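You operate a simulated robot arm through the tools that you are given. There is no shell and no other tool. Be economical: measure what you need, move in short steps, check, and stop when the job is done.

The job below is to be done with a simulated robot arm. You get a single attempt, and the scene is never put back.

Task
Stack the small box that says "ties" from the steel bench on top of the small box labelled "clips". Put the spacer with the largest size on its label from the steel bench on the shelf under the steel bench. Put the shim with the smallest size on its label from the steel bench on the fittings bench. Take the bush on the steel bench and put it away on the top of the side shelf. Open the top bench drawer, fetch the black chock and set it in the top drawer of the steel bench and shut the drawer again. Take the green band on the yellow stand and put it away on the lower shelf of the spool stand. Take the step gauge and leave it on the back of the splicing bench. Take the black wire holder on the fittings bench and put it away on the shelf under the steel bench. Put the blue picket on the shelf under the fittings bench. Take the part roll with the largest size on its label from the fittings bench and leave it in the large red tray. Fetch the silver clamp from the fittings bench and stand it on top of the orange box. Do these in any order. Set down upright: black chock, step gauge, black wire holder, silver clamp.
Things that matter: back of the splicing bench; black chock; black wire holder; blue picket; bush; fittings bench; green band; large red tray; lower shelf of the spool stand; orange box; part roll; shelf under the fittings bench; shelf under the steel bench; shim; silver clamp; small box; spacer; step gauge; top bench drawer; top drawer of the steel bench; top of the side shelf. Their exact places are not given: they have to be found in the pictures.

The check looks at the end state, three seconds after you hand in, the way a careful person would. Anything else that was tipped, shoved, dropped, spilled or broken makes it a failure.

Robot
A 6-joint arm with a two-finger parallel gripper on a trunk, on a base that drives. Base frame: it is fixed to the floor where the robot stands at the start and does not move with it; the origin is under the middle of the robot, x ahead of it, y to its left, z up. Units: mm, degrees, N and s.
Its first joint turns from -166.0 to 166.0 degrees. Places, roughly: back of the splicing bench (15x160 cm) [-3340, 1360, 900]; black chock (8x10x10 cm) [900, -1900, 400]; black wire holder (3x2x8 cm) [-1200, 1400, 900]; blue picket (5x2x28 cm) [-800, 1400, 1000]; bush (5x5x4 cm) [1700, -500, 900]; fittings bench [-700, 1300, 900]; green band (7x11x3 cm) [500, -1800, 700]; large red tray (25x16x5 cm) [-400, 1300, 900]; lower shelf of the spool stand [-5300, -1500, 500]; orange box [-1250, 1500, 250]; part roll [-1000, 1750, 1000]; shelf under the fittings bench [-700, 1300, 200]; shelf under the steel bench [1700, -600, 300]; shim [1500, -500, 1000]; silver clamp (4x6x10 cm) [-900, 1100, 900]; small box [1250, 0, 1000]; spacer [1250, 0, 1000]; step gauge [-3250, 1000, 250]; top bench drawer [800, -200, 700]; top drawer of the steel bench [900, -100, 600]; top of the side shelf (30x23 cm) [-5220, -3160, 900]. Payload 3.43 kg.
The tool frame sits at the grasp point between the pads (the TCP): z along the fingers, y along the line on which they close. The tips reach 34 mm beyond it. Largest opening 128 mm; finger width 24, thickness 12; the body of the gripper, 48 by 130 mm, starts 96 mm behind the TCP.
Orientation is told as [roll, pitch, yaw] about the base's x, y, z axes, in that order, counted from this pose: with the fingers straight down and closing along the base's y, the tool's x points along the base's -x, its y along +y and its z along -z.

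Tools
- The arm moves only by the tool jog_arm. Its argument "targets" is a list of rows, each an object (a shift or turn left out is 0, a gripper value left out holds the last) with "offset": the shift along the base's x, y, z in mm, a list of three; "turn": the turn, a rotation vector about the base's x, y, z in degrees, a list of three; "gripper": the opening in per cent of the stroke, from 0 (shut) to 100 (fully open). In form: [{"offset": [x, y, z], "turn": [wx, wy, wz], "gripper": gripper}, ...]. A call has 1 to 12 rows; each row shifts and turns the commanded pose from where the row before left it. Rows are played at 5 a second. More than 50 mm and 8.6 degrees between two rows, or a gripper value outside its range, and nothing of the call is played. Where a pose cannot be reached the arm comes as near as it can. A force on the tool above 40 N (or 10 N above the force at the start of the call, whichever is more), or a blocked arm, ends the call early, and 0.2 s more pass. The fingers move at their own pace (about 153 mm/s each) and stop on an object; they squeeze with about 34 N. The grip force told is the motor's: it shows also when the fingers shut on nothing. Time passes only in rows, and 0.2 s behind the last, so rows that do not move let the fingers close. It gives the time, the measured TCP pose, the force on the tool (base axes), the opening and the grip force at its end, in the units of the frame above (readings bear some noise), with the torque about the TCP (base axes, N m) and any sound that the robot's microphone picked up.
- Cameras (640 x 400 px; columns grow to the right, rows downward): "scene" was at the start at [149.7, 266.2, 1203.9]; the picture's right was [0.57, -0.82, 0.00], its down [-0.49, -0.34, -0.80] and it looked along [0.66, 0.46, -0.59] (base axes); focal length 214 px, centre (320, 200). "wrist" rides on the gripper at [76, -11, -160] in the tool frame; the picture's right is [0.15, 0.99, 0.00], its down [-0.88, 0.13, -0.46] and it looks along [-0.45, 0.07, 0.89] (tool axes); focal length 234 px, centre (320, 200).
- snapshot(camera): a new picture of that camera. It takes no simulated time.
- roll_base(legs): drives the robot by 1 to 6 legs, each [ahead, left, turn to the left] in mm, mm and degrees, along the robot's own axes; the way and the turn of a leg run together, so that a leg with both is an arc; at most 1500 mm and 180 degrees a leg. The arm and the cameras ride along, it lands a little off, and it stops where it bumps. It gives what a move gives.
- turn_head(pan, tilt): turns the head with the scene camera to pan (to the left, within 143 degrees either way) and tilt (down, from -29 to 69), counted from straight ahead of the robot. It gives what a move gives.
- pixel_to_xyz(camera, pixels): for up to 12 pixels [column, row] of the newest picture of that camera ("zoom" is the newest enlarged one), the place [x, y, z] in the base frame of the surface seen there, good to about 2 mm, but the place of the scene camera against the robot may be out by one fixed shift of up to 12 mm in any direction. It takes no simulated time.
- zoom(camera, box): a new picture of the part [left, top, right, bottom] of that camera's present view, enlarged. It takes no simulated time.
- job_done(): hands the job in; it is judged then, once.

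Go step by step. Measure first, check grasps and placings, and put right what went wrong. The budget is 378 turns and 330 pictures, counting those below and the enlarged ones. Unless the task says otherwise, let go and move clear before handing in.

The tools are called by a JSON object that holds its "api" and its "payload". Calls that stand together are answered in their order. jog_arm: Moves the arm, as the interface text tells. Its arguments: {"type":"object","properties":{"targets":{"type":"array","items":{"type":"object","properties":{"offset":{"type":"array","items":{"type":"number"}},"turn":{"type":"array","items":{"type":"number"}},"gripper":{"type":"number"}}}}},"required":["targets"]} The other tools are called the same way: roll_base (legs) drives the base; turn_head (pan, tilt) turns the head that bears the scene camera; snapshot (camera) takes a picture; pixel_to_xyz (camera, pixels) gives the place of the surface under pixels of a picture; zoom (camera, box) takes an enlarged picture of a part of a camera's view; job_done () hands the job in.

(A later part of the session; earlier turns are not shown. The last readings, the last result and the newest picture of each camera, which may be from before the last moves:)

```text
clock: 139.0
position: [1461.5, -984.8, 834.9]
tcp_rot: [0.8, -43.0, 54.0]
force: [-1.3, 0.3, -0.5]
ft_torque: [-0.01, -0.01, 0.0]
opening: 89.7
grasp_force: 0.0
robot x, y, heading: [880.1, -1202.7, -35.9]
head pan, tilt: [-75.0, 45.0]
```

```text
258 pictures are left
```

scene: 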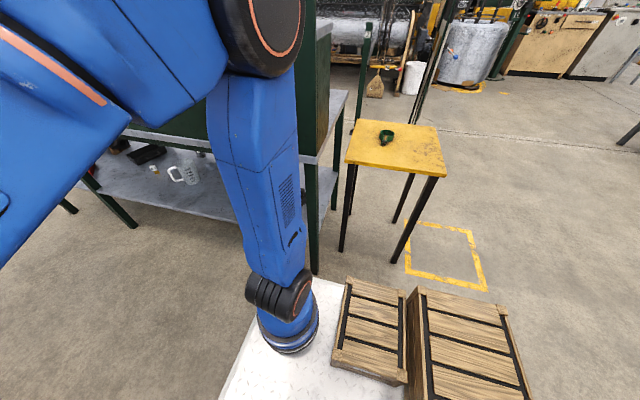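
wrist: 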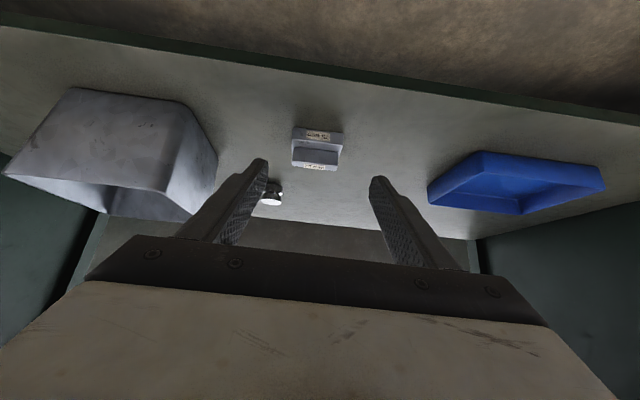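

The chock hides behind the arm. I'll open the drawer first: raise the arm, drive back to the drawers and face them.

{"api": "jog_arm", "payload": {"targets": [{"offset": [0, 0, 45], "turn": [-6.9, 4.96, 0]}, {"offset": [0, 0, 45], "turn": [-6.9, 4.96, 0]}, {"offset": [0, 0, 45], "turn": [-6.9, 4.96, 0]}, {"offset": [0, 0, 45], "turn": [-6.9, 4.96, 0]}, {"offset": [0, 0, 20], "turn": [-6.9, 4.96, 0]}, {}]}}

{"api": "roll_base", "payload": {"legs": [[-600, 0, 0], [0, -60, 0], [0, 0, 90]]}}

{"api": "turn_head", "payload": {"pan": -5, "tilt": 35}}

{"api": "snapshot", "payload": {"camera": "scene"}}

```text
clock: 140.4
position: [1459.1, -984.8, 1037.6]
tcp_rot: [0.6, -0.4, 54.1]
force: [0.4, -0.3, -0.1]
ft_torque: [0.05, 0.01, -0.02]
opening: 89.5
grasp_force: 0.0
robot x, y, heading: [883.7, -1200.0, -35.7]
head pan, tilt: [-75.0, 45.0]
```

```text
clock: 148.2
position: [148.1, -292.8, 1036.1]
tcp_rot: [0.6, -0.5, 141.7]
force: [0.5, 0.1, 0.6]
ft_torque: [0.02, -0.01, -0.03]
opening: 89.7
grasp_force: 0.0
robot x, y, heading: [338.4, -880.1, 52.0]
head pan, tilt: [-75.0, 45.0]
```

```text
clock: 149.6
position: [147.5, -294.2, 1035.9]
tcp_rot: [0.6, -0.5, 141.7]
force: [0.1, 0.2, -0.1]
ft_torque: [0.02, -0.03, 0.0]
opening: 89.4
grasp_force: 0.0
robot x, y, heading: [337.2, -878.0, 52.0]
head pan, tilt: [-5.0, 35.0]
```

```text
257 pictures are left
```

scene: 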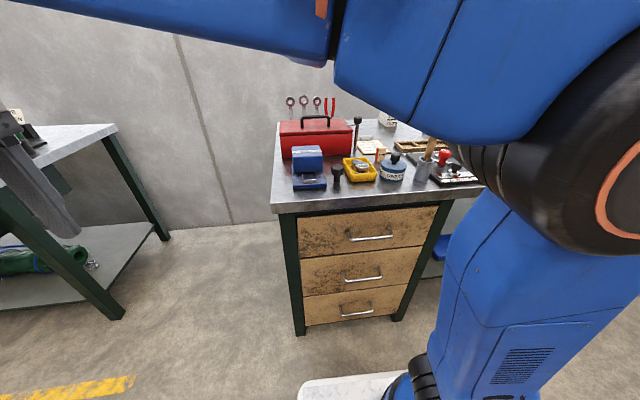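

{"api": "zoom", "payload": {"camera": "scene", "box": [270, 180, 450, 330]}}

{"api": "pixel_to_xyz", "payload": {"camera": "scene", "pixels": [[351, 239], [372, 237], [391, 236], [372, 228], [372, 248], [302, 230], [432, 215], [302, 258], [430, 243], [365, 278], [357, 311], [360, 200]]}}

```text
2.67 times, centred on (360, 255) of scene
```

zoom: 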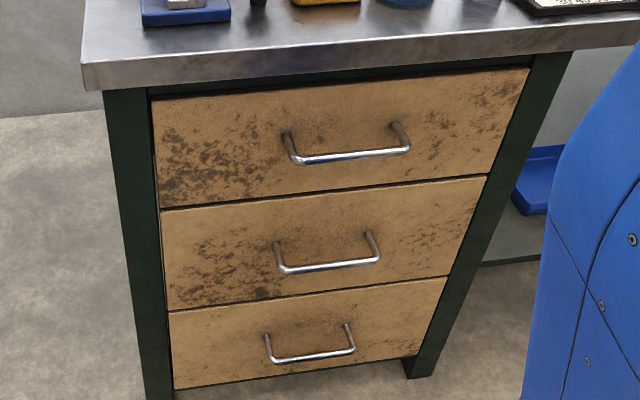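

```text
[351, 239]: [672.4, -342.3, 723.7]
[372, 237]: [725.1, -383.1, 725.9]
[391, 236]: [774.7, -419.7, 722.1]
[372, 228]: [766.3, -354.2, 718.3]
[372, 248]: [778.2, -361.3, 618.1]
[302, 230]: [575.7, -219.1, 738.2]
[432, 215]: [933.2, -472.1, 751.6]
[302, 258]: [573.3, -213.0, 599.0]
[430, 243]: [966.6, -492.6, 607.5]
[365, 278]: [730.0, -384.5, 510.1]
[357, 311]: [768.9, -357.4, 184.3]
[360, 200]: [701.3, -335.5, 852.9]
```

Top handle bar is at about (725,-383,716). I align the heading, back off and swing the arm ahead with the tool going horizontal, fingers closing vertically.

{"api": "roll_base", "payload": {"legs": [[0, 0, 2.3], [-440, 0, 0], [0, -26, 0]]}}

{"api": "jog_arm", "payload": {"targets": [{"offset": [40, 12, 0], "turn": [3.65, -2.63, 0]}, {"offset": [40, 12, 0], "turn": [3.65, -2.63, 0]}, {"offset": [40, 12, 0], "turn": [3.65, -2.63, 0]}, {"offset": [40, 12, 0], "turn": [3.65, -2.63, 0]}, {"offset": [40, 12, 0], "turn": [3.65, -2.63, 0]}, {"offset": [40, 12, 0], "turn": [3.65, -2.63, 0]}, {"offset": [40, 12, 0], "turn": [3.65, -2.63, 0]}, {"offset": [40, 12, 0], "turn": [3.65, -2.63, 0]}, {"offset": [40, 12, 0], "turn": [3.65, -2.63, 0]}, {"offset": [40, 12, 0], "turn": [3.65, -2.63, 0]}]}}

```text
clock: 153.1
position: [-112.3, -674.5, 1035.9]
tcp_rot: [0.6, -0.4, 144.3]
force: [-0.3, -0.6, 0.5]
ft_torque: [0.02, 0.0, 0.05]
opening: 89.7
grasp_force: 0.1
robot x, y, heading: [103.2, -1255.3, 54.4]
head pan, tilt: [-5.0, 35.0]
```

```text
clock: 155.3
position: [287.8, -554.8, 1037.2]
tcp_rot: [-44.3, -0.4, 144.7]
force: [0.3, 0.8, -0.4]
ft_torque: [0.01, -0.04, -0.03]
opening: 89.4
grasp_force: 0.2
robot x, y, heading: [102.9, -1252.4, 54.3]
head pan, tilt: [-5.0, 35.0]
```

{"api": "jog_arm", "payload": {"targets": [{"offset": [33.5, 10.2, -26.5], "turn": [3.05, -2.19, 0]}, {"offset": [33.5, 10.2, -26.5], "turn": [3.05, -2.19, 0]}, {"offset": [33.5, 10.2, -26.5], "turn": [3.05, -2.19, 0]}, {"offset": [33.5, 10.2, -26.5], "turn": [3.05, -2.19, 0]}, {"offset": [33.5, 10.2, -26.5], "turn": [3.05, -2.19, 0]}, {"offset": [33.5, 10.2, -26.5], "turn": [3.05, -2.19, 0]}, {"offset": [33.5, 10.2, -26.5], "turn": [3.05, -2.19, 0]}, {"offset": [33.5, 10.2, -26.5], "turn": [3.05, -2.19, 0]}, {"offset": [33.5, 10.2, -26.5], "turn": [3.05, -2.19, 0]}, {"offset": [33.5, 10.2, -26.5], "turn": [3.05, -2.19, 0]}, {"offset": [33.5, 10.2, -26.5], "turn": [3.05, -2.19, 0]}, {"offset": [30, 8, -26.5], "turn": [3.05, -2.19, 0]}]}}

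{"api": "snapshot", "payload": {"camera": "wrist"}}

{"api": "snapshot", "payload": {"camera": "scene"}}

```text
clock: 157.9
position: [657.0, -422.2, 723.8]
tcp_rot: [-89.3, 0.0, 143.4]
force: [0.9, 0.4, -0.3]
ft_torque: [-0.06, 0.05, 0.02]
opening: 89.5
grasp_force: 0.0
out of reach, approached as far as the arm can: row 11, 12
robot x, y, heading: [106.1, -1255.0, 54.4]
head pan, tilt: [-5.0, 35.0]
```

```text
255 pictures are left
```

wrist: 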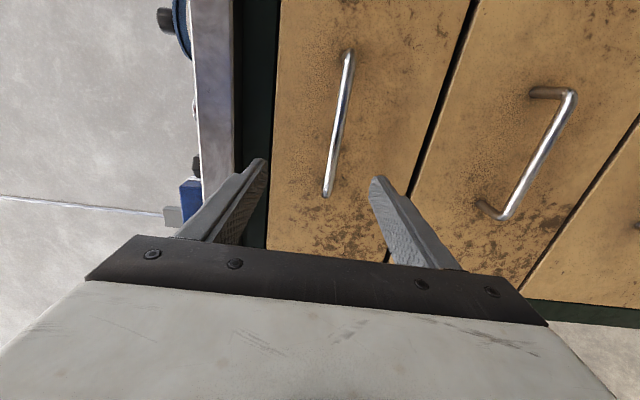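

```text
254 pictures are left
```

scene: 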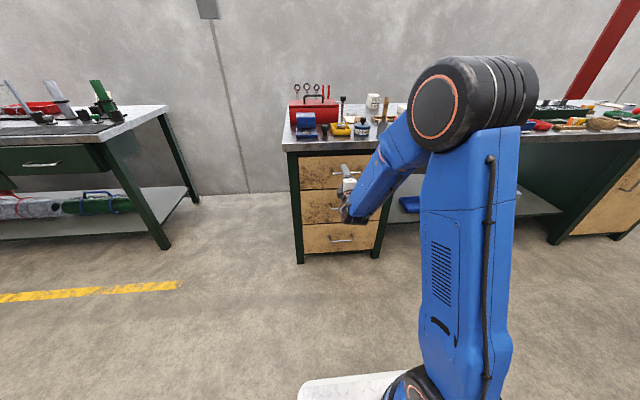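

{"api": "pixel_to_xyz", "payload": {"camera": "wrist", "pixels": [[346, 70], [341, 110], [334, 150], [329, 185], [380, 100], [300, 100]]}}

```text
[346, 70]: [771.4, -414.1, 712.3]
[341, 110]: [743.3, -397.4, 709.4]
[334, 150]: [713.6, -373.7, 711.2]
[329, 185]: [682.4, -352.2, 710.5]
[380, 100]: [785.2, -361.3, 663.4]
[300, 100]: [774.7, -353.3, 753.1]
```

Bar at z≈711, V≈111. Adjust sideways/height, then creep the base forward so the fingers straddle the bar.

{"api": "jog_arm", "payload": {"targets": [{"offset": [20, -14, -13]}, {}, {}]}}

{"api": "roll_base", "payload": {"legs": [[60, 0, 0]]}}

{"api": "snapshot", "payload": {"camera": "wrist"}}

{"api": "pixel_to_xyz", "payload": {"camera": "wrist", "pixels": [[340, 130], [335, 150]]}}

```text
clock: 158.7
position: [656.4, -425.8, 712.5]
tcp_rot: [-89.1, 0.1, 143.0]
force: [-0.1, -0.8, -0.3]
ft_torque: [-0.03, 0.01, 0.0]
opening: 89.4
grasp_force: 0.0
out of reach, approached as far as the arm can: row 1
robot x, y, heading: [106.0, -1252.4, 54.5]
head pan, tilt: [-5.0, 35.0]
```

```text
clock: 159.7
position: [692.2, -376.2, 711.2]
tcp_rot: [-89.1, 0.1, 143.0]
force: [-0.1, 0.3, 0.4]
ft_torque: [-0.01, 0.0, 0.02]
opening: 89.7
grasp_force: 0.1
robot x, y, heading: [139.2, -1205.3, 54.5]
head pan, tilt: [-5.0, 35.0]
```

```text
253 pictures are left
```

wrist: 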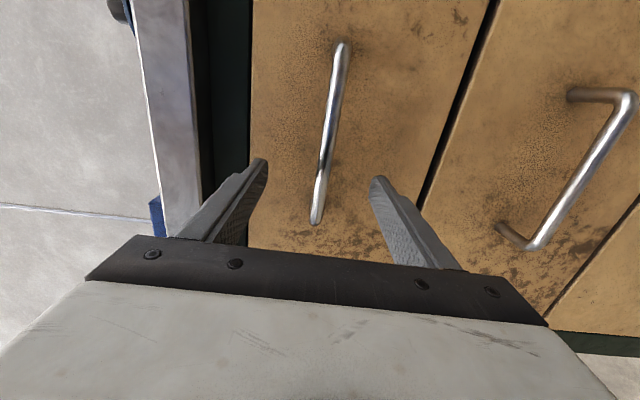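

```text
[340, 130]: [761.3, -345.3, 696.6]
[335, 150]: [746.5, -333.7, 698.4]
```

{"api": "jog_arm", "payload": {"targets": [{"offset": [15, 0, 0]}, {}, {}]}}

{"api": "jog_arm", "payload": {"targets": [{"gripper": 0}, {}, {}, {}]}}

{"api": "snapshot", "payload": {"camera": "wrist"}}

```text
clock: 160.4
position: [703.8, -375.2, 712.2]
tcp_rot: [-89.2, 0.1, 142.3]
force: [-0.5, 0.0, 0.9]
ft_torque: [0.02, -0.03, -0.04]
opening: 89.5
grasp_force: 0.0
out of reach, approached as far as the arm can: row 1
robot x, y, heading: [139.0, -1201.8, 54.5]
head pan, tilt: [-5.0, 35.0]
```

```text
clock: 161.4
position: [702.0, -375.5, 711.6]
tcp_rot: [-89.0, 0.1, 142.3]
force: [-2.0, -2.7, -16.3]
ft_torque: [-0.11, 0.23, 0.05]
opening: 11.8
grasp_force: 44.8
robot x, y, heading: [140.1, -1206.7, 54.4]
head pan, tilt: [-5.0, 35.0]
```

```text
252 pictures are left
```

wrist: 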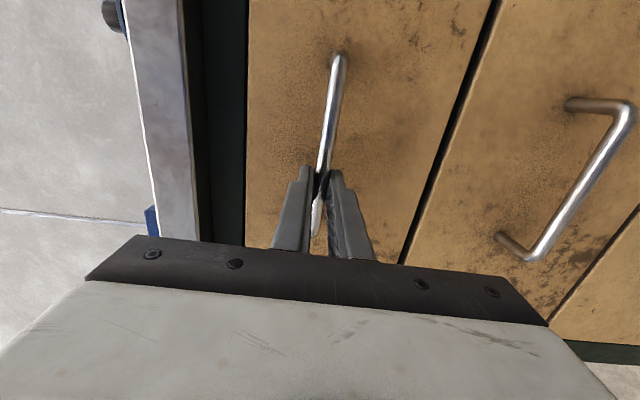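

Bar gripped. Pull the drawer by driving back.

{"api": "roll_base", "payload": {"legs": [[-260, 0, 0]]}}

{"api": "snapshot", "payload": {"camera": "wrist"}}

{"api": "snapshot", "payload": {"camera": "scene"}}

```text
clock: 163.0
position: [589.5, -535.3, 709.8]
tcp_rot: [-89.0, 0.1, 142.2]
force: [1.8, 2.2, -3.7]
ft_torque: [-0.02, 0.08, -0.14]
opening: 11.7
grasp_force: 45.3
robot x, y, heading: [24.5, -1364.8, 54.5]
head pan, tilt: [-5.0, 35.0]
stopped in leg 1: the force on the tool passed its limit at 42 N (the readings are from after the stop); the commanded pose is now the measured one
```

```text
251 pictures are left
```

wrist: 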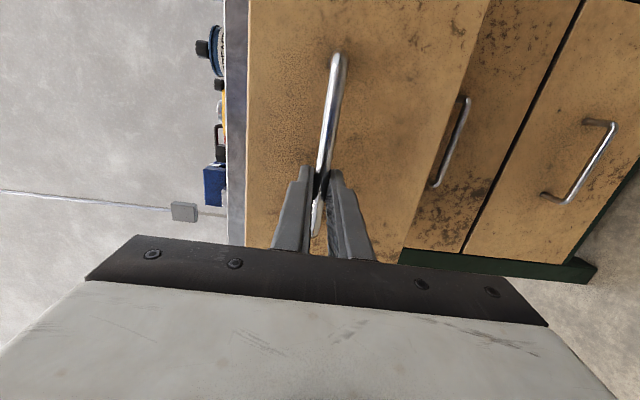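

```text
250 pictures are left
```

scene: 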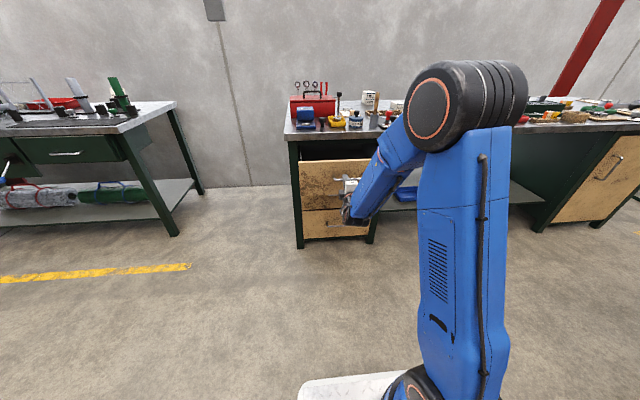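

Opened 195 mm; try a little further to see if that was the stop.

{"api": "roll_base", "payload": {"legs": [[-70, 0, 0]]}}

```text
clock: 164.1
position: [548.8, -593.2, 711.0]
tcp_rot: [-88.9, 0.1, 142.2]
force: [0.0, 3.5, -4.0]
ft_torque: [-0.04, 0.09, 0.25]
opening: 11.8
grasp_force: 45.1
robot x, y, heading: [-10.7, -1423.2, 54.2]
head pan, tilt: [-5.0, 35.0]
```

Open by ~265 mm. Release and back off.

{"api": "jog_arm", "payload": {"targets": [{"gripper": 70}, {}, {}]}}

{"api": "roll_base", "payload": {"legs": [[-130, 0, 0]]}}

{"api": "turn_head", "payload": {"pan": -2, "tilt": 22}}

{"api": "snapshot", "payload": {"camera": "scene"}}

{"api": "turn_head", "payload": {"pan": -95, "tilt": 18}}

{"api": "snapshot", "payload": {"camera": "scene"}}

```text
clock: 164.8
position: [547.8, -593.8, 712.6]
tcp_rot: [-89.0, 0.2, 142.2]
force: [0.4, -0.2, 0.3]
ft_torque: [-0.02, 0.01, 0.0]
opening: 89.5
grasp_force: 0.0
robot x, y, heading: [-17.6, -1420.0, 54.7]
head pan, tilt: [-5.0, 35.0]
```

```text
clock: 166.1
position: [473.3, -698.2, 711.2]
tcp_rot: [-89.1, 0.1, 142.2]
force: [0.7, 0.7, 1.0]
ft_torque: [0.0, 0.01, 0.02]
opening: 89.5
grasp_force: 0.1
robot x, y, heading: [-93.1, -1529.4, 54.7]
head pan, tilt: [-5.0, 35.0]
```

```text
clock: 166.9
position: [473.3, -698.3, 711.9]
tcp_rot: [-89.0, 0.1, 142.2]
force: [0.1, 0.0, 0.3]
ft_torque: [0.02, -0.03, -0.01]
opening: 89.2
grasp_force: 0.1
robot x, y, heading: [-86.8, -1527.7, 54.7]
head pan, tilt: [-2.0, 22.0]
```

```text
249 pictures are left
```

scene: 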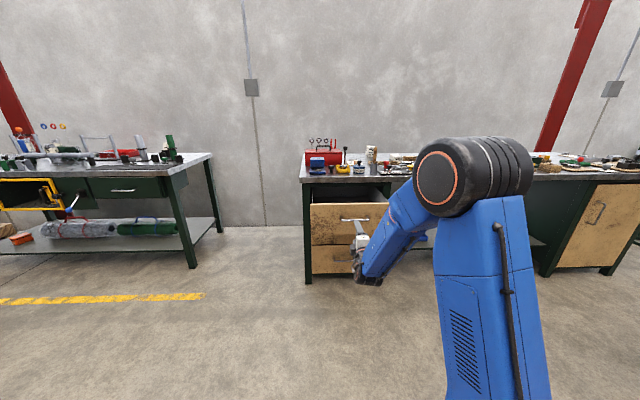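

```text
clock: 168.6
position: [472.7, -697.8, 711.2]
tcp_rot: [-89.1, 0.1, 142.2]
force: [-0.6, 0.2, 0.6]
ft_torque: [0.01, 0.01, -0.02]
opening: 89.5
grasp_force: 0.0
robot x, y, heading: [-91.1, -1527.1, 54.7]
head pan, tilt: [-95.0, 18.0]
```

```text
248 pictures are left
```

scene: 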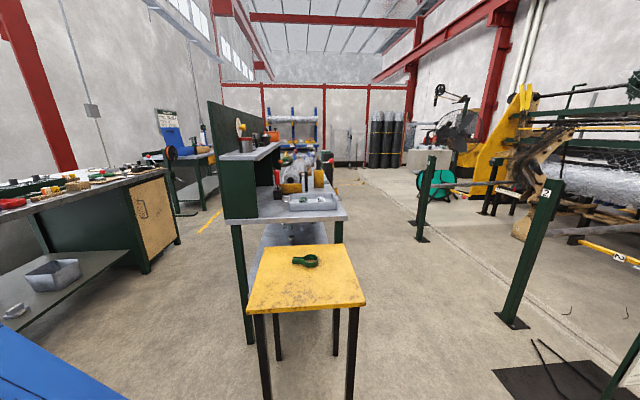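

Drawer is open. I raise and retract the arm, pointing the tool down again, before driving to the chock.

{"api": "jog_arm", "payload": {"targets": [{"offset": [-14, -20, 32], "turn": [-6.6, 4.7, 0]}, {"offset": [-14, -20, 32], "turn": [-6.6, 4.7, 0]}, {"offset": [-14, -20, 32], "turn": [-6.6, 4.7, 0]}, {"offset": [-14, -20, 32], "turn": [-6.6, 4.7, 0]}, {"offset": [-14, -20, 32], "turn": [-6.6, 4.7, 0]}, {"offset": [-14, -20, 32], "turn": [-6.6, 4.7, 0]}, {"offset": [-14, -20, 32], "turn": [-6.6, 4.7, 0]}, {"offset": [-14, -20, 32], "turn": [-6.6, 4.7, 0]}, {"offset": [-14, -20, 32], "turn": [-6.6, 4.7, 0]}, {"offset": [-14, -20, 32], "turn": [-6.6, 4.7, 0]}, {"offset": [-14, -20, 32], "turn": [-6.6, 4.7, 0]}, {}]}}

```text
clock: 171.2
position: [317.8, -921.6, 1063.1]
tcp_rot: [0.2, 2.2, 144.5]
force: [0.8, 0.1, 0.1]
ft_torque: [0.0, -0.01, 0.0]
opening: 89.3
grasp_force: 0.1
robot x, y, heading: [-89.4, -1524.3, 54.6]
head pan, tilt: [-95.0, 18.0]
```

{"api": "roll_base", "payload": {"legs": [[0, 150, 0], [520, 0, 0], [0, 0, -90.3], [0, 275, 0]]}}

{"api": "turn_head", "payload": {"pan": 0, "tilt": 30}}

{"api": "snapshot", "payload": {"camera": "scene"}}

```text
clock: 180.6
position: [853.3, -1217.5, 1063.3]
tcp_rot: [0.1, 2.3, 53.0]
force: [0.7, -0.1, 0.0]
ft_torque: [-0.03, 0.0, -0.01]
opening: 89.8
grasp_force: 0.0
robot x, y, heading: [262.6, -793.4, -36.8]
head pan, tilt: [-95.0, 18.0]
```

```text
clock: 182.3
position: [853.5, -1218.1, 1063.2]
tcp_rot: [0.2, 2.3, 53.1]
force: [-0.5, 0.0, 0.1]
ft_torque: [0.0, 0.01, 0.01]
opening: 89.5
grasp_force: 0.1
robot x, y, heading: [260.3, -798.1, -36.9]
head pan, tilt: [0.0, 30.0]
```

```text
247 pictures are left
```

scene: 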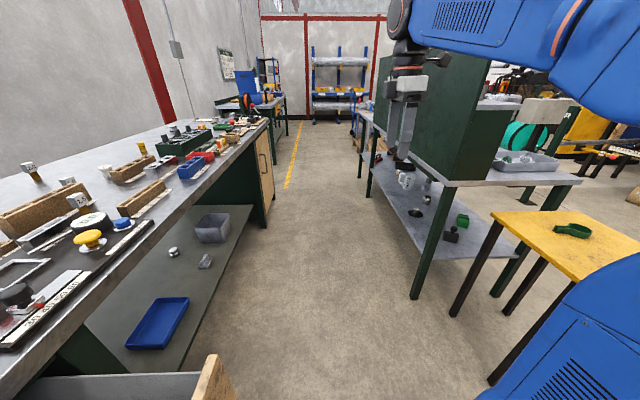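

{"api": "zoom", "payload": {"camera": "scene", "box": [370, 150, 530, 270]}}

{"api": "pixel_to_xyz", "payload": {"camera": "zoom", "pixels": [[325, 340], [325, 318], [322, 360], [300, 380], [370, 280], [350, 330], [185, 250], [430, 100], [290, 145], [310, 370], [190, 380], [240, 220]]}}

```text
3.33 times, centred on (450, 210) of scene
```

zoom: 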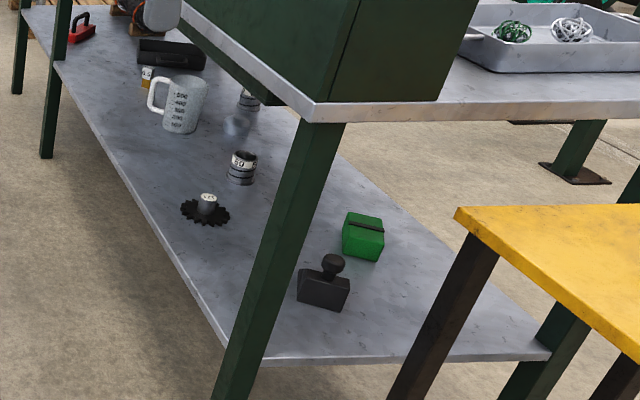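

```text
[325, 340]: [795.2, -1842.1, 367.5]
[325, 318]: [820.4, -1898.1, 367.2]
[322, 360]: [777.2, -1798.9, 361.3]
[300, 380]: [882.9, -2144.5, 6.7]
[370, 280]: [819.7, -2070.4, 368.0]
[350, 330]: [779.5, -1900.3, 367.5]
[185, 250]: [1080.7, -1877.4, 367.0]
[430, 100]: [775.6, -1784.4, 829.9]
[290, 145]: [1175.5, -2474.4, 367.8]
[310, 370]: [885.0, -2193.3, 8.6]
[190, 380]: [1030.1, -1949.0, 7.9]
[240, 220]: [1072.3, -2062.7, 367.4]
```

{"api": "pixel_to_xyz", "payload": {"camera": "zoom", "pixels": [[320, 300], [300, 285], [345, 295], [333, 262], [333, 275], [320, 272], [298, 303], [342, 312], [240, 160], [205, 200], [310, 110], [362, 235]]}}

```text
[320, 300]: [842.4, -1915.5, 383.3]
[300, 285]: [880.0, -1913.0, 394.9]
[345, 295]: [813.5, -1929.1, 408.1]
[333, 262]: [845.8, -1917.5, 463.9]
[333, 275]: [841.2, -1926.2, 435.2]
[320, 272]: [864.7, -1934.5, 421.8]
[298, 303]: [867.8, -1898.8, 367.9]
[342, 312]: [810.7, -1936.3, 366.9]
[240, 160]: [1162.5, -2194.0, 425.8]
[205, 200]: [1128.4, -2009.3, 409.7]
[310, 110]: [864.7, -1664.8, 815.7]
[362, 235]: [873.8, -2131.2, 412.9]
```

The chock (black block with knob) stands at about (848,-1925), shelf z≈359, faces turned to 33°. I drive ahead so the arm can come in square to it.

{"api": "roll_base", "payload": {"legs": [[0, 0, 1.1], [1054, 0, 0]]}}

{"api": "turn_head", "payload": {"pan": -120, "tilt": 40}}

{"api": "snapshot", "payload": {"camera": "scene"}}

```text
clock: 188.0
position: [1714.2, -1821.8, 1063.0]
tcp_rot: [0.2, 2.3, 54.3]
force: [0.5, 0.5, 0.4]
ft_torque: [-0.03, -0.01, -0.01]
opening: 89.5
grasp_force: 0.0
robot x, y, heading: [1110.8, -1410.6, -35.6]
head pan, tilt: [0.0, 30.0]
```

```text
clock: 190.0
position: [1714.1, -1821.6, 1062.7]
tcp_rot: [0.2, 2.2, 54.2]
force: [-1.0, 0.0, 0.9]
ft_torque: [0.0, -0.03, -0.01]
opening: 89.7
grasp_force: 0.0
robot x, y, heading: [1107.5, -1408.9, -35.8]
head pan, tilt: [-120.0, 40.0]
```

```text
245 pictures are left
```

scene: 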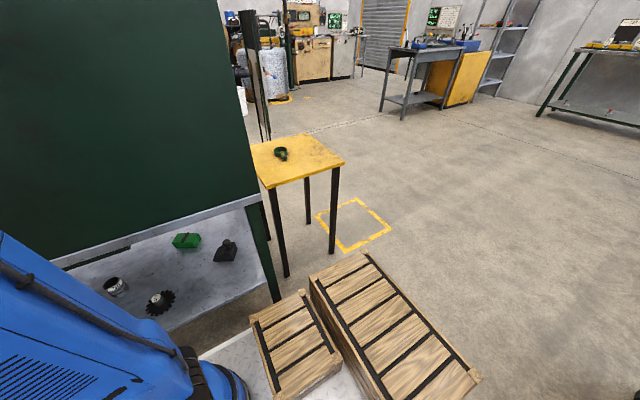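

{"api": "roll_base", "payload": {"legs": [[90, 0, 0], [0, 200, 0]]}}

{"api": "zoom", "payload": {"camera": "scene", "box": [60, 180, 300, 330]}}

```text
clock: 192.4
position: [1906.4, -1705.7, 1062.6]
tcp_rot: [0.1, 2.3, 53.8]
force: [0.4, 0.0, 0.2]
ft_torque: [0.0, -0.01, 0.0]
opening: 89.7
grasp_force: 0.0
robot x, y, heading: [1310.3, -1288.7, -36.1]
head pan, tilt: [-120.0, 40.0]
```

```text
2.67 times, centred on (180, 255) of scene
```

zoom: 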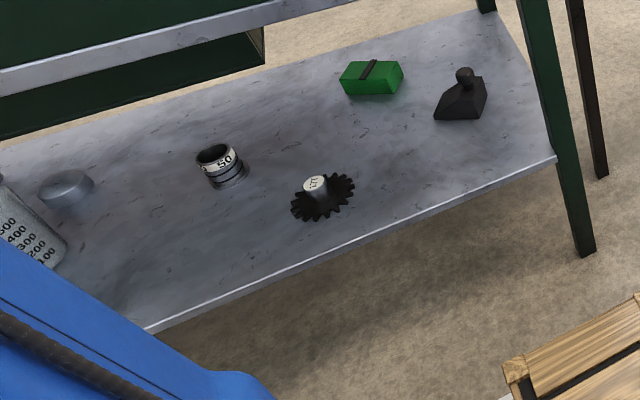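

{"api": "zoom", "payload": {"camera": "scene", "box": [216, 198, 256, 228]}}

{"api": "pixel_to_xyz", "payload": {"camera": "zoom", "pixels": [[100, 235], [300, 250], [340, 130], [230, 130], [260, 180], [200, 70], [180, 200], [110, 200], [320, 160], [150, 245]]}}

```text
13.33 times, centred on (236, 213) of scene
```

zoom: 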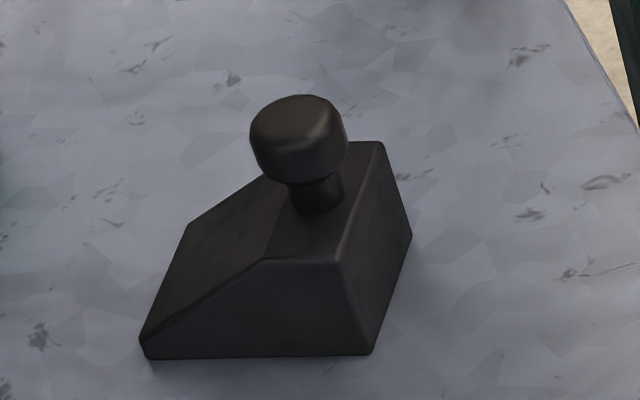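

```text
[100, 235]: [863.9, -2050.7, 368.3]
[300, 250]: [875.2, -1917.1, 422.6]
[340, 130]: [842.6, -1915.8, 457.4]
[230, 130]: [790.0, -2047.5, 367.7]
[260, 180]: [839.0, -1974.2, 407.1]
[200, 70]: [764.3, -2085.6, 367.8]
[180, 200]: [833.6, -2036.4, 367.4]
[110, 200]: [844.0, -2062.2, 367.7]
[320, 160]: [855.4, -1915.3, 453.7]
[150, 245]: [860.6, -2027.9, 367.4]
```

{"api": "pixel_to_xyz", "payload": {"camera": "zoom", "pixels": [[148, 352], [370, 350], [408, 237], [265, 265], [335, 268], [375, 150], [190, 230], [300, 330], [380, 260], [300, 120], [320, 210], [200, 300]]}}

```text
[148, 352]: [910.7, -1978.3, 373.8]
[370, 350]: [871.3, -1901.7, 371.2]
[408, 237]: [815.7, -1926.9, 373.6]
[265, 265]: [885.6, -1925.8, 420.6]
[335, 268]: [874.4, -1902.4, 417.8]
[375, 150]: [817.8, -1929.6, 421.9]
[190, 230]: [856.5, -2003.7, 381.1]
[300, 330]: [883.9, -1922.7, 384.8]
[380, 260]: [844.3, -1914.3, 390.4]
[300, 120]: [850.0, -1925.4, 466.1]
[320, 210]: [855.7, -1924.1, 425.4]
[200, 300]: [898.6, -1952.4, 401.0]
```

The chock is a wedge with a knob; I'll grip the knob with the fingers closing along its long axis (117°). Swing the arm round to the right in an arc.

{"api": "jog_arm", "payload": {"targets": [{"offset": [-21, -28, 0], "turn": [0, 0, -8.55]}, {"offset": [-23, -26.5, 0], "turn": [0, 0, -8.55]}, {"offset": [-25, -24.5, 0], "turn": [0, 0, -8.55]}, {"offset": [-27, -22, 0], "turn": [0, 0, -8.55]}, {"offset": [-29, -20, 0], "turn": [0, 0, -8.55]}, {"offset": [-30, -17.6, 0], "turn": [0, 0, -8.55]}, {"offset": [-32, -15, 0], "turn": [0, 0, -8.55]}, {"offset": [-33, -12.4, 0], "turn": [0, 0, -8.55]}, {"offset": [-34, -9.7, 0], "turn": [0, 0, -8.55]}, {"offset": [-34, -7, 0], "turn": [0, 0, -8.55]}, {"offset": [-35, -4, 0], "turn": [0, 0, -8.55]}, {"offset": [-35, -1, 0], "turn": [0, 0, -8.55]}]}}

{"api": "jog_arm", "payload": {"targets": [{"offset": [-35, 2, 0], "turn": [0, 0, -8.55]}, {"offset": [-35, 4.5, 0], "turn": [0, 0, -8.55]}, {"offset": [-34, 7.4, 0], "turn": [0, 0, -8.55]}, {"offset": [-34, 10, 0], "turn": [0, 0, -8.55]}, {"offset": [-33, 13, 0], "turn": [0, 0, -8.55]}, {"offset": [-31, 15.5, 0], "turn": [0, 0, -8.55]}, {"offset": [-30, 18, 0], "turn": [0, 0, -8.55]}, {"offset": [-28, 20.4, 0], "turn": [0, 0, -8.55]}, {"offset": [-27, 22.8, 0], "turn": [0, 0, -8.55]}, {"offset": [-25, 24.8, 0], "turn": [0, 0, -8.55]}, {"offset": [-23, 26.8, 0], "turn": [0, 0, -8.55]}, {"offset": [-20, 28.5, 0], "turn": [0, 0, -8.55]}]}}

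{"api": "snapshot", "payload": {"camera": "scene"}}

```text
clock: 195.0
position: [1549.9, -1891.2, 1064.9]
tcp_rot: [0.2, 2.4, -48.9]
force: [-0.6, 0.3, 0.1]
ft_torque: [-0.01, -0.03, 0.03]
opening: 89.6
grasp_force: 0.1
robot x, y, heading: [1306.4, -1286.1, -36.4]
head pan, tilt: [-120.0, 40.0]
```

```text
clock: 197.6
position: [1195.5, -1698.8, 1063.2]
tcp_rot: [0.2, 2.4, -151.6]
force: [-0.2, -0.6, -0.1]
ft_torque: [0.0, -0.02, 0.0]
opening: 89.6
grasp_force: 0.0
robot x, y, heading: [1302.8, -1290.4, -36.0]
head pan, tilt: [-120.0, 40.0]
```

```text
242 pictures are left
```

scene: 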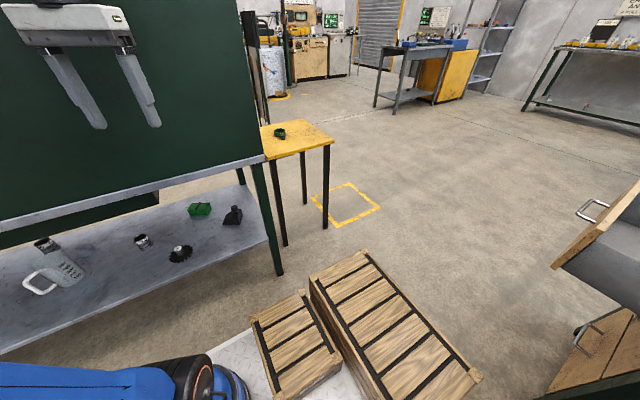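

Tilt the tool toward the chock and lower in front of the table.

{"api": "jog_arm", "payload": {"targets": [{"offset": [0, 0, -45], "turn": [-3.86, 7.57, 0]}, {"offset": [0, 0, -45], "turn": [-3.86, 7.57, 0]}, {"offset": [0, 0, -45], "turn": [-3.86, 7.57, 0]}, {"offset": [0, 0, -45], "turn": [-3.86, 7.57, 0]}, {"offset": [0, 0, -45], "turn": [-3.86, 7.57, 0]}, {"offset": [0, 0, -48]}, {"offset": [0, 0, -48]}, {"offset": [0, 0, -48]}, {"offset": [0, 0, -48]}, {}]}}

{"api": "snapshot", "payload": {"camera": "wrist"}}

```text
clock: 199.8
position: [1151.6, -1729.6, 723.9]
tcp_rot: [-1.1, -40.1, -150.9]
force: [0.1, -0.8, 1.3]
ft_torque: [-0.01, 0.02, 0.01]
opening: 89.4
grasp_force: 0.1
out of reach, approached as far as the arm can: row 7, 8, 9
robot x, y, heading: [1306.2, -1291.0, -36.4]
head pan, tilt: [-120.0, 40.0]
```

```text
241 pictures are left
```

wrist: 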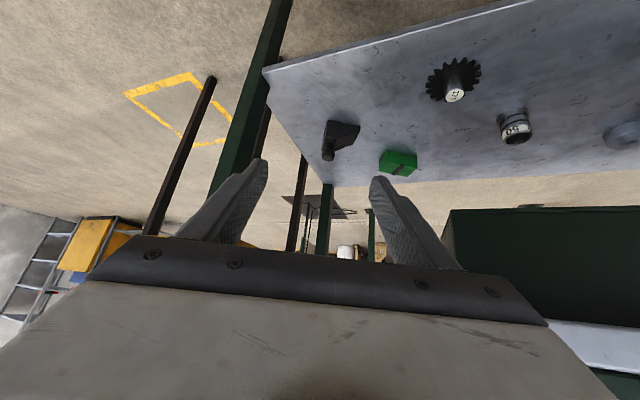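

{"api": "zoom", "payload": {"camera": "wrist", "box": [300, 100, 380, 170]}}

{"api": "pixel_to_xyz", "payload": {"camera": "zoom", "pixels": [[222, 415], [222, 380], [260, 300], [190, 170], [460, 190], [440, 230], [230, 330], [215, 435], [260, 420], [190, 380]]}}

```text
5.71 times, centred on (340, 135) of wrist
```

zoom: 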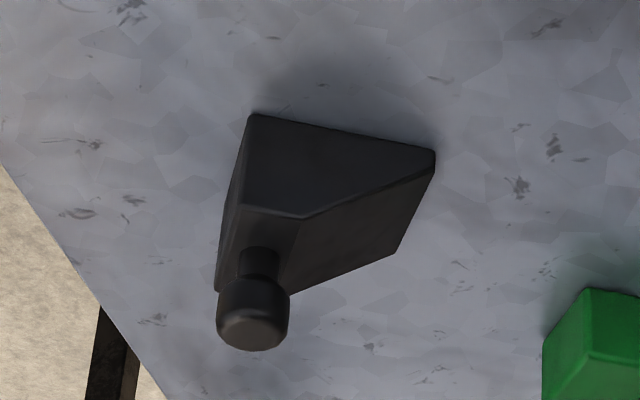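

```text
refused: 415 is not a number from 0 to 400
```

{"api": "pixel_to_xyz", "payload": {"camera": "zoom", "pixels": [[252, 332], [252, 300], [222, 305], [284, 305], [255, 118], [430, 152], [300, 215], [245, 208], [395, 250], [260, 262], [300, 160]]}}

```text
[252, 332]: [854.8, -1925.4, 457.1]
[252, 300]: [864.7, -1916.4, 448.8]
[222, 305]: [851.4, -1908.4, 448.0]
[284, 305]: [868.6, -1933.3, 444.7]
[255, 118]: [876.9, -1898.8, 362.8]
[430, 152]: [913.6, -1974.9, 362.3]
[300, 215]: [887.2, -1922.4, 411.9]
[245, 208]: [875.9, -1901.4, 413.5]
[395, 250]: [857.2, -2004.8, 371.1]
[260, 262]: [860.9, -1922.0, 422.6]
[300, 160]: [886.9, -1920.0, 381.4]
```

{"api": "pixel_to_xyz", "payload": {"camera": "scene", "pixels": [[100, 213], [140, 200], [30, 235], [155, 192], [250, 165], [60, 205], [158, 186], [255, 150], [200, 180]]}}

{"api": "zoom", "payload": {"camera": "scene", "box": [40, 140, 290, 290]}}

```text
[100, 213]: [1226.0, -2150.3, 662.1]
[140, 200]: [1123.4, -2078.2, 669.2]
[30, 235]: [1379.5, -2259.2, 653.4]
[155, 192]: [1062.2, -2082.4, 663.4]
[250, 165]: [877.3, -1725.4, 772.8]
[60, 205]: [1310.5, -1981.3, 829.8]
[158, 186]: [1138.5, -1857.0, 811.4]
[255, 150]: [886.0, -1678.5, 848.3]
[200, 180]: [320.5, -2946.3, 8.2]
```

```text
2.56 times, centred on (165, 215) of scene
```

zoom: 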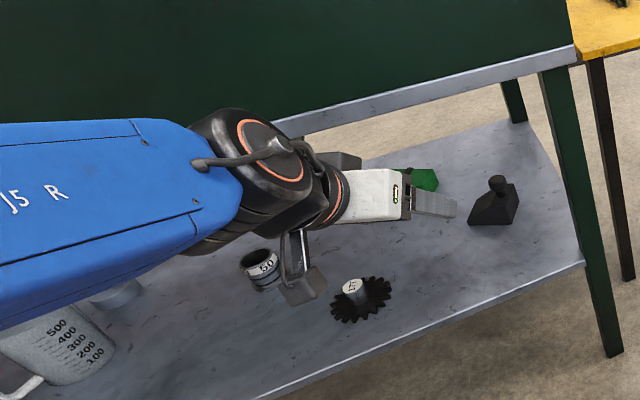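

Under-table clearance is fine with a flatter tool. I tilt to ~55° and move to a pre-grasp point.

{"api": "jog_arm", "payload": {"targets": [{"offset": [-26, -19, -26.5], "turn": [-3.4, 6.7, 0]}, {"offset": [-26, -19, -26.5], "turn": [-3.4, 6.7, 0]}, {"offset": [-27, -19, -26.5]}, {"offset": [-27, -19, -26.5]}, {"offset": [-27, -19, -26.5]}, {"offset": [-27, -19, -26.5]}, {"offset": [-27, -18, -26.5]}, {"offset": [-27, -18, -26.5]}, {}, {}]}}

{"api": "snapshot", "payload": {"camera": "wrist"}}

{"api": "snapshot", "payload": {"camera": "scene"}}

```text
clock: 202.0
position: [912.1, -1904.3, 556.0]
tcp_rot: [-2.2, -55.2, -150.2]
force: [0.2, 0.4, -0.2]
ft_torque: [-0.02, 0.01, 0.02]
opening: 89.5
grasp_force: 0.0
out of reach, approached as far as the arm can: row 1, 2
robot x, y, heading: [1304.6, -1290.0, -36.2]
head pan, tilt: [-120.0, 40.0]
```

```text
238 pictures are left
```

wrist: 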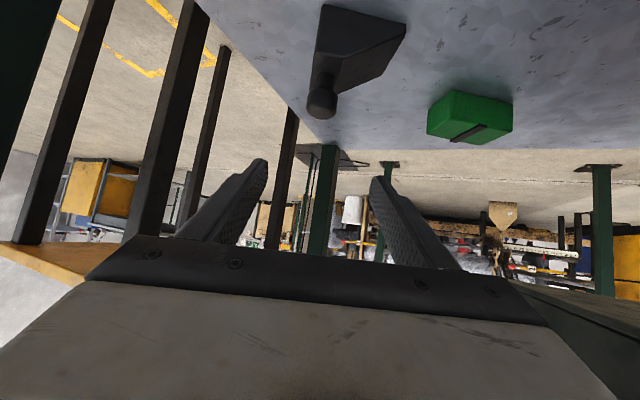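

```text
237 pictures are left
```

scene: 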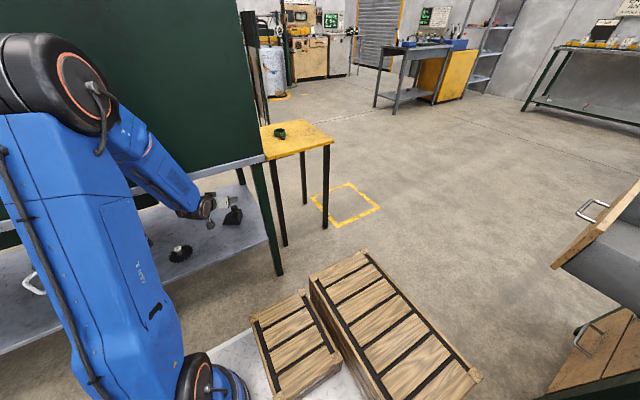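

{"api": "jog_arm", "payload": {"targets": [{"offset": [-5, -2, -34]}, {"offset": [-15, -4, -34]}, {"offset": [-15, -4, -20]}, {}, {}]}}

{"api": "snapshot", "payload": {"camera": "wrist"}}

{"api": "pixel_to_xyz", "payload": {"camera": "wrist", "pixels": [[322, 148], [322, 130], [322, 160], [305, 148], [340, 148]]}}

```text
clock: 203.2
position: [897.0, -1912.7, 476.4]
tcp_rot: [-2.2, -55.3, -150.8]
force: [-0.1, -0.1, 0.6]
ft_torque: [0.03, 0.0, 0.0]
opening: 89.6
grasp_force: 0.2
out of reach, approached as far as the arm can: row 2, 3
robot x, y, heading: [1312.6, -1283.7, -36.4]
head pan, tilt: [-120.0, 40.0]
```

```text
236 pictures are left
```

wrist: 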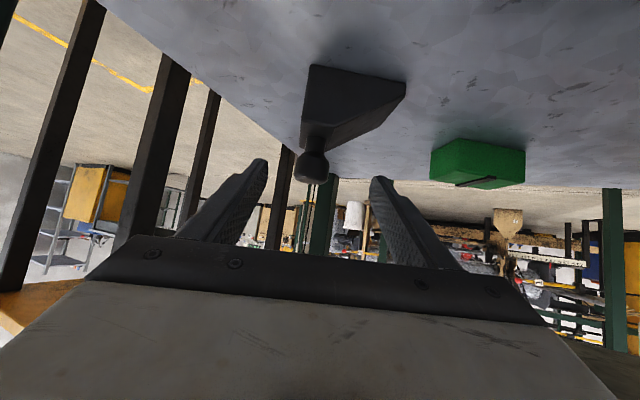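

```text
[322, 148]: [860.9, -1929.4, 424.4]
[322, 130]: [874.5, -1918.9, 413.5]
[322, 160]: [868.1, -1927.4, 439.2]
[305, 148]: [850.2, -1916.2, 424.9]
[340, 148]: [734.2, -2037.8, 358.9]
```

The arm is at its reach; I nudge the base along the approach direction.

{"api": "roll_base", "payload": {"legs": [[-20, -40, 0]]}}

{"api": "snapshot", "payload": {"camera": "wrist"}}

{"api": "pixel_to_xyz", "payload": {"camera": "wrist", "pixels": [[310, 180], [310, 165], [310, 190], [295, 175], [325, 175], [262, 170], [378, 185]]}}

```text
clock: 203.9
position: [901.0, -1911.1, 469.5]
tcp_rot: [-2.6, -54.7, -150.5]
force: [-0.6, -0.2, 0.1]
ft_torque: [-0.05, 0.0, 0.0]
opening: 89.7
grasp_force: 0.0
robot x, y, heading: [1314.6, -1286.2, -35.7]
head pan, tilt: [-120.0, 40.0]
stopped in leg 1: the robot was blocked; the commanded pose is now the measured one
```

```text
235 pictures are left
```

wrist: 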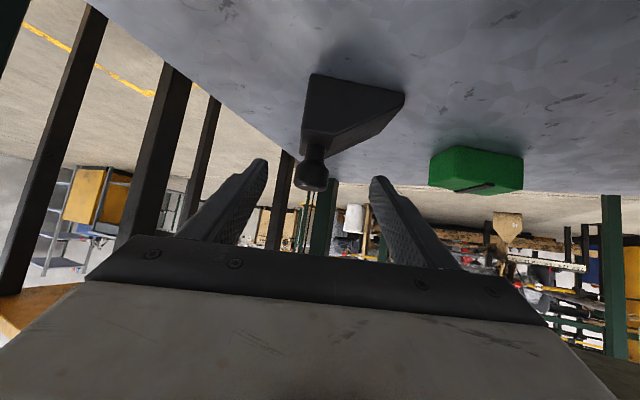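

```text
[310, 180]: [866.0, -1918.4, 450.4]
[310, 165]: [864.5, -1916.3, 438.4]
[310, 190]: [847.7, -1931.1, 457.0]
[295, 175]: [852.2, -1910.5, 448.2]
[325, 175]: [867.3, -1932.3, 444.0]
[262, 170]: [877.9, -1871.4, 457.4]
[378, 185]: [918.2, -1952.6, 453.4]
```

Blocked: maybe the forearm meets the tabletop. I look.

{"api": "zoom", "payload": {"camera": "scene", "box": [0, 20, 280, 290]}}

```text
1.48 times, centred on (140, 155) of scene
```

zoom: 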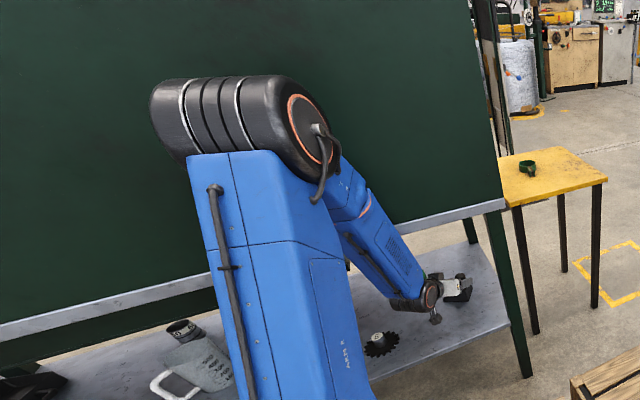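

The forearm met the tabletop edge, near a wrist singularity. I retreat, then approach straight across the aisle with a flatter tool and the arm axis opposite the chock.

{"api": "jog_arm", "payload": {"targets": [{"offset": [31, 16, 24]}, {"offset": [31, 16, 24]}, {"offset": [31, 16, 24]}, {"offset": [31, 16, 24]}, {"offset": [31, 16, 24]}, {"offset": [31, 16, 24]}, {"offset": [31, 16, 24]}, {"offset": [24, 34, 20]}, {"offset": [24, 34, 20]}, {"offset": [24, 34, 20]}, {}]}}

{"api": "roll_base", "payload": {"legs": [[-300, 0, 0]]}}

{"api": "snapshot", "payload": {"camera": "wrist"}}

```text
clock: 206.3
position: [1125.0, -1768.0, 760.0]
tcp_rot: [-2.5, -54.3, -150.6]
force: [-0.2, 0.0, -0.8]
ft_torque: [-0.03, 0.0, 0.04]
opening: 89.8
grasp_force: 0.1
out of reach, approached as far as the arm can: row 5, 6, 7, 8, 9, 10
robot x, y, heading: [1308.2, -1286.5, -35.7]
head pan, tilt: [-120.0, 40.0]
```

```text
clock: 208.3
position: [880.2, -1591.2, 759.5]
tcp_rot: [-2.6, -54.4, -150.8]
force: [-0.4, -0.8, -0.1]
ft_torque: [0.03, 0.01, -0.01]
opening: 89.6
grasp_force: 0.2
robot x, y, heading: [1067.2, -1103.2, -36.2]
head pan, tilt: [-120.0, 40.0]
```

```text
233 pictures are left
```

wrist: 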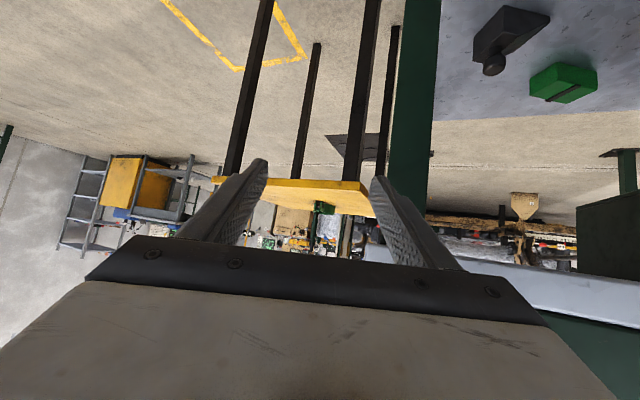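

{"api": "jog_arm", "payload": {"targets": [{"offset": [23, -12, -28], "turn": [-1.76, 1.26, 4.15]}, {"offset": [23, -12, -28], "turn": [-1.76, 1.26, 4.15]}, {"offset": [23, -20, -28], "turn": [-1.76, 1.26, 4.15]}, {"offset": [20, -30, -28], "turn": [-1.76, 1.26, 4.15]}, {"offset": [12, -33, -28], "turn": [-1.76, 1.26, 4.15]}, {"offset": [9, -36, -28], "turn": [-1.76, 1.26, 4.15]}, {}, {}]}}

{"api": "snapshot", "payload": {"camera": "wrist"}}

```text
clock: 208.9
position: [893.3, -1643.7, 758.4]
tcp_rot: [-0.1, -58.0, -145.5]
force: [7.2, 29.4, 9.4]
ft_torque: [-0.36, -0.03, 0.4]
opening: 78.2
grasp_force: 0.0
out of reach, approached as far as the arm can: row 1, 2, 3
robot x, y, heading: [1069.1, -1103.0, -36.2]
head pan, tilt: [-120.0, 40.0]
stopped in row 3: the force on the tool passed its limit at 68 N (the readings are from after the stop); the commanded pose is now the measured one
```

```text
232 pictures are left
```

wrist: 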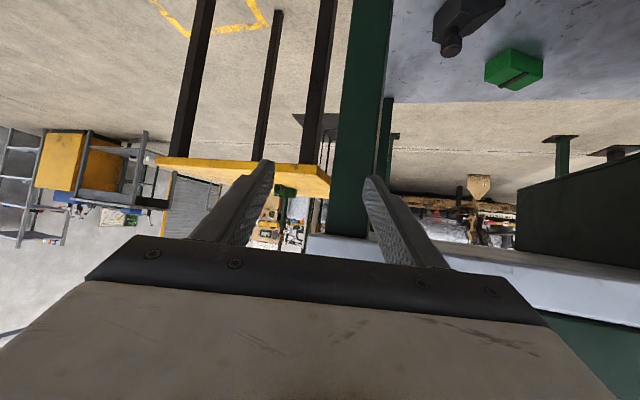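

A finger touched the table leg. I back away and move the base left for more room.

{"api": "jog_arm", "payload": {"targets": [{"offset": [18, 25, 0]}, {"offset": [18, 25, 20]}, {"offset": [0, 0, 40]}, {}]}}

{"api": "roll_base", "payload": {"legs": [[0, 130, 0]]}}

{"api": "snapshot", "payload": {"camera": "scene"}}

```text
clock: 209.9
position: [921.5, -1608.0, 835.4]
tcp_rot: [-0.1, -57.9, -145.5]
force: [-0.8, 0.1, -0.4]
ft_torque: [-0.01, -0.03, 0.0]
opening: 89.3
grasp_force: 0.0
out of reach, approached as far as the arm can: row 1, 2
robot x, y, heading: [1069.7, -1105.2, -36.2]
head pan, tilt: [-120.0, 40.0]
```

```text
clock: 211.2
position: [994.6, -1502.2, 835.8]
tcp_rot: [-0.1, -57.9, -145.6]
force: [0.0, 0.4, 0.6]
ft_torque: [0.01, -0.01, 0.02]
opening: 89.4
grasp_force: 0.1
robot x, y, heading: [1145.1, -999.8, -36.4]
head pan, tilt: [-120.0, 40.0]
```

```text
231 pictures are left
```

scene: 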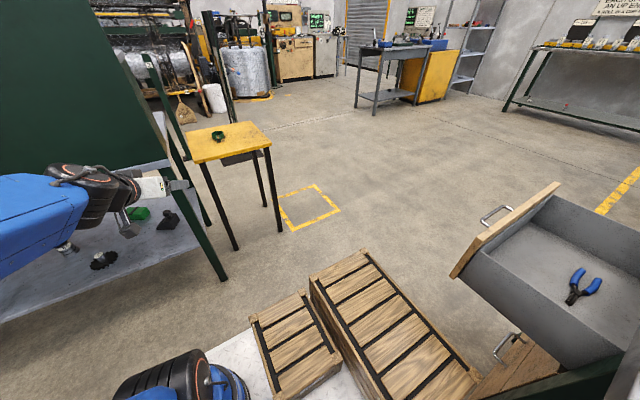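

{"api": "jog_arm", "payload": {"targets": [{"offset": [18, -22, -10], "turn": [-1.95, 1.4, 4]}, {"offset": [18, -22, -10], "turn": [-1.95, 1.4, 4]}, {"offset": [12, -30, -15], "turn": [-1.95, 1.4, 4]}, {"offset": [3, -38, -15], "turn": [-1.95, 1.4, 4]}, {"offset": [-5, -42, -20], "turn": [-1.95, 1.4, 4]}, {}, {}]}}

{"api": "snapshot", "payload": {"camera": "wrist"}}

```text
clock: 212.8
position: [1045.2, -1671.5, 781.9]
tcp_rot: [5.4, -69.5, -130.7]
force: [0.3, 0.1, -0.4]
ft_torque: [0.01, 0.02, 0.0]
opening: 89.2
grasp_force: 0.1
out of reach, approached as far as the arm can: row 3, 4, 5
robot x, y, heading: [1146.4, -998.3, -36.5]
head pan, tilt: [-120.0, 40.0]
```

```text
230 pictures are left
```

wrist: 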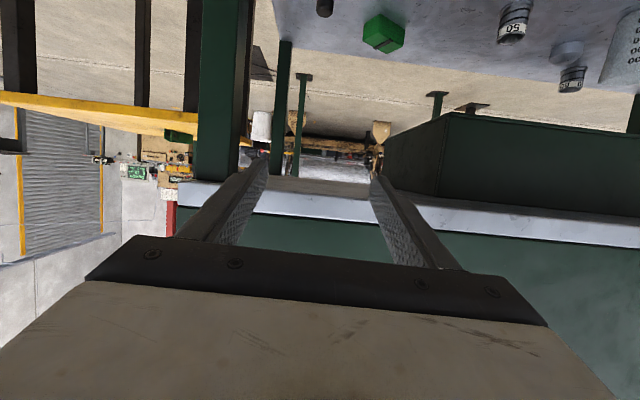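

{"api": "jog_arm", "payload": {"targets": [{"offset": [-3, 2, -44], "turn": [0.6, 0.7, 0]}, {"offset": [-3, 2, -44], "turn": [0.6, 0.7, 0]}, {"offset": [0, 0, -44]}, {"offset": [0, 0, -44]}, {"offset": [0, 0, -44]}, {"offset": [0, 0, -44]}, {}, {}]}}

{"api": "snapshot", "payload": {"camera": "wrist"}}

{"api": "zoom", "payload": {"camera": "scene", "box": [0, 100, 280, 290]}}

```text
clock: 214.6
position: [1031.4, -1767.0, 587.9]
tcp_rot: [-7.2, -68.7, -118.8]
force: [0.1, 0.0, 0.0]
ft_torque: [-0.01, -0.02, -0.02]
opening: 89.8
grasp_force: 0.1
out of reach, approached as far as the arm can: row 1, 2, 3, 4, 5, 6
robot x, y, heading: [1146.7, -1004.1, -36.2]
head pan, tilt: [-120.0, 40.0]
```

```text
229 pictures are left
```

wrist: 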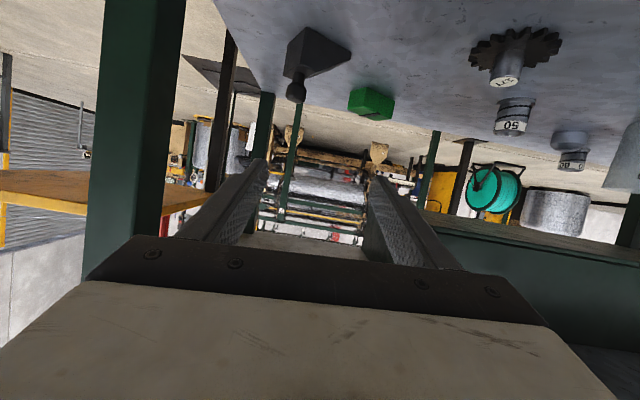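

```text
2.11 times, centred on (140, 195) of scene
```

zoom: 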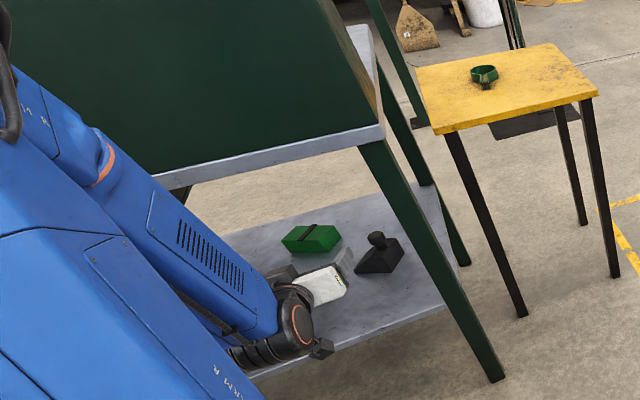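

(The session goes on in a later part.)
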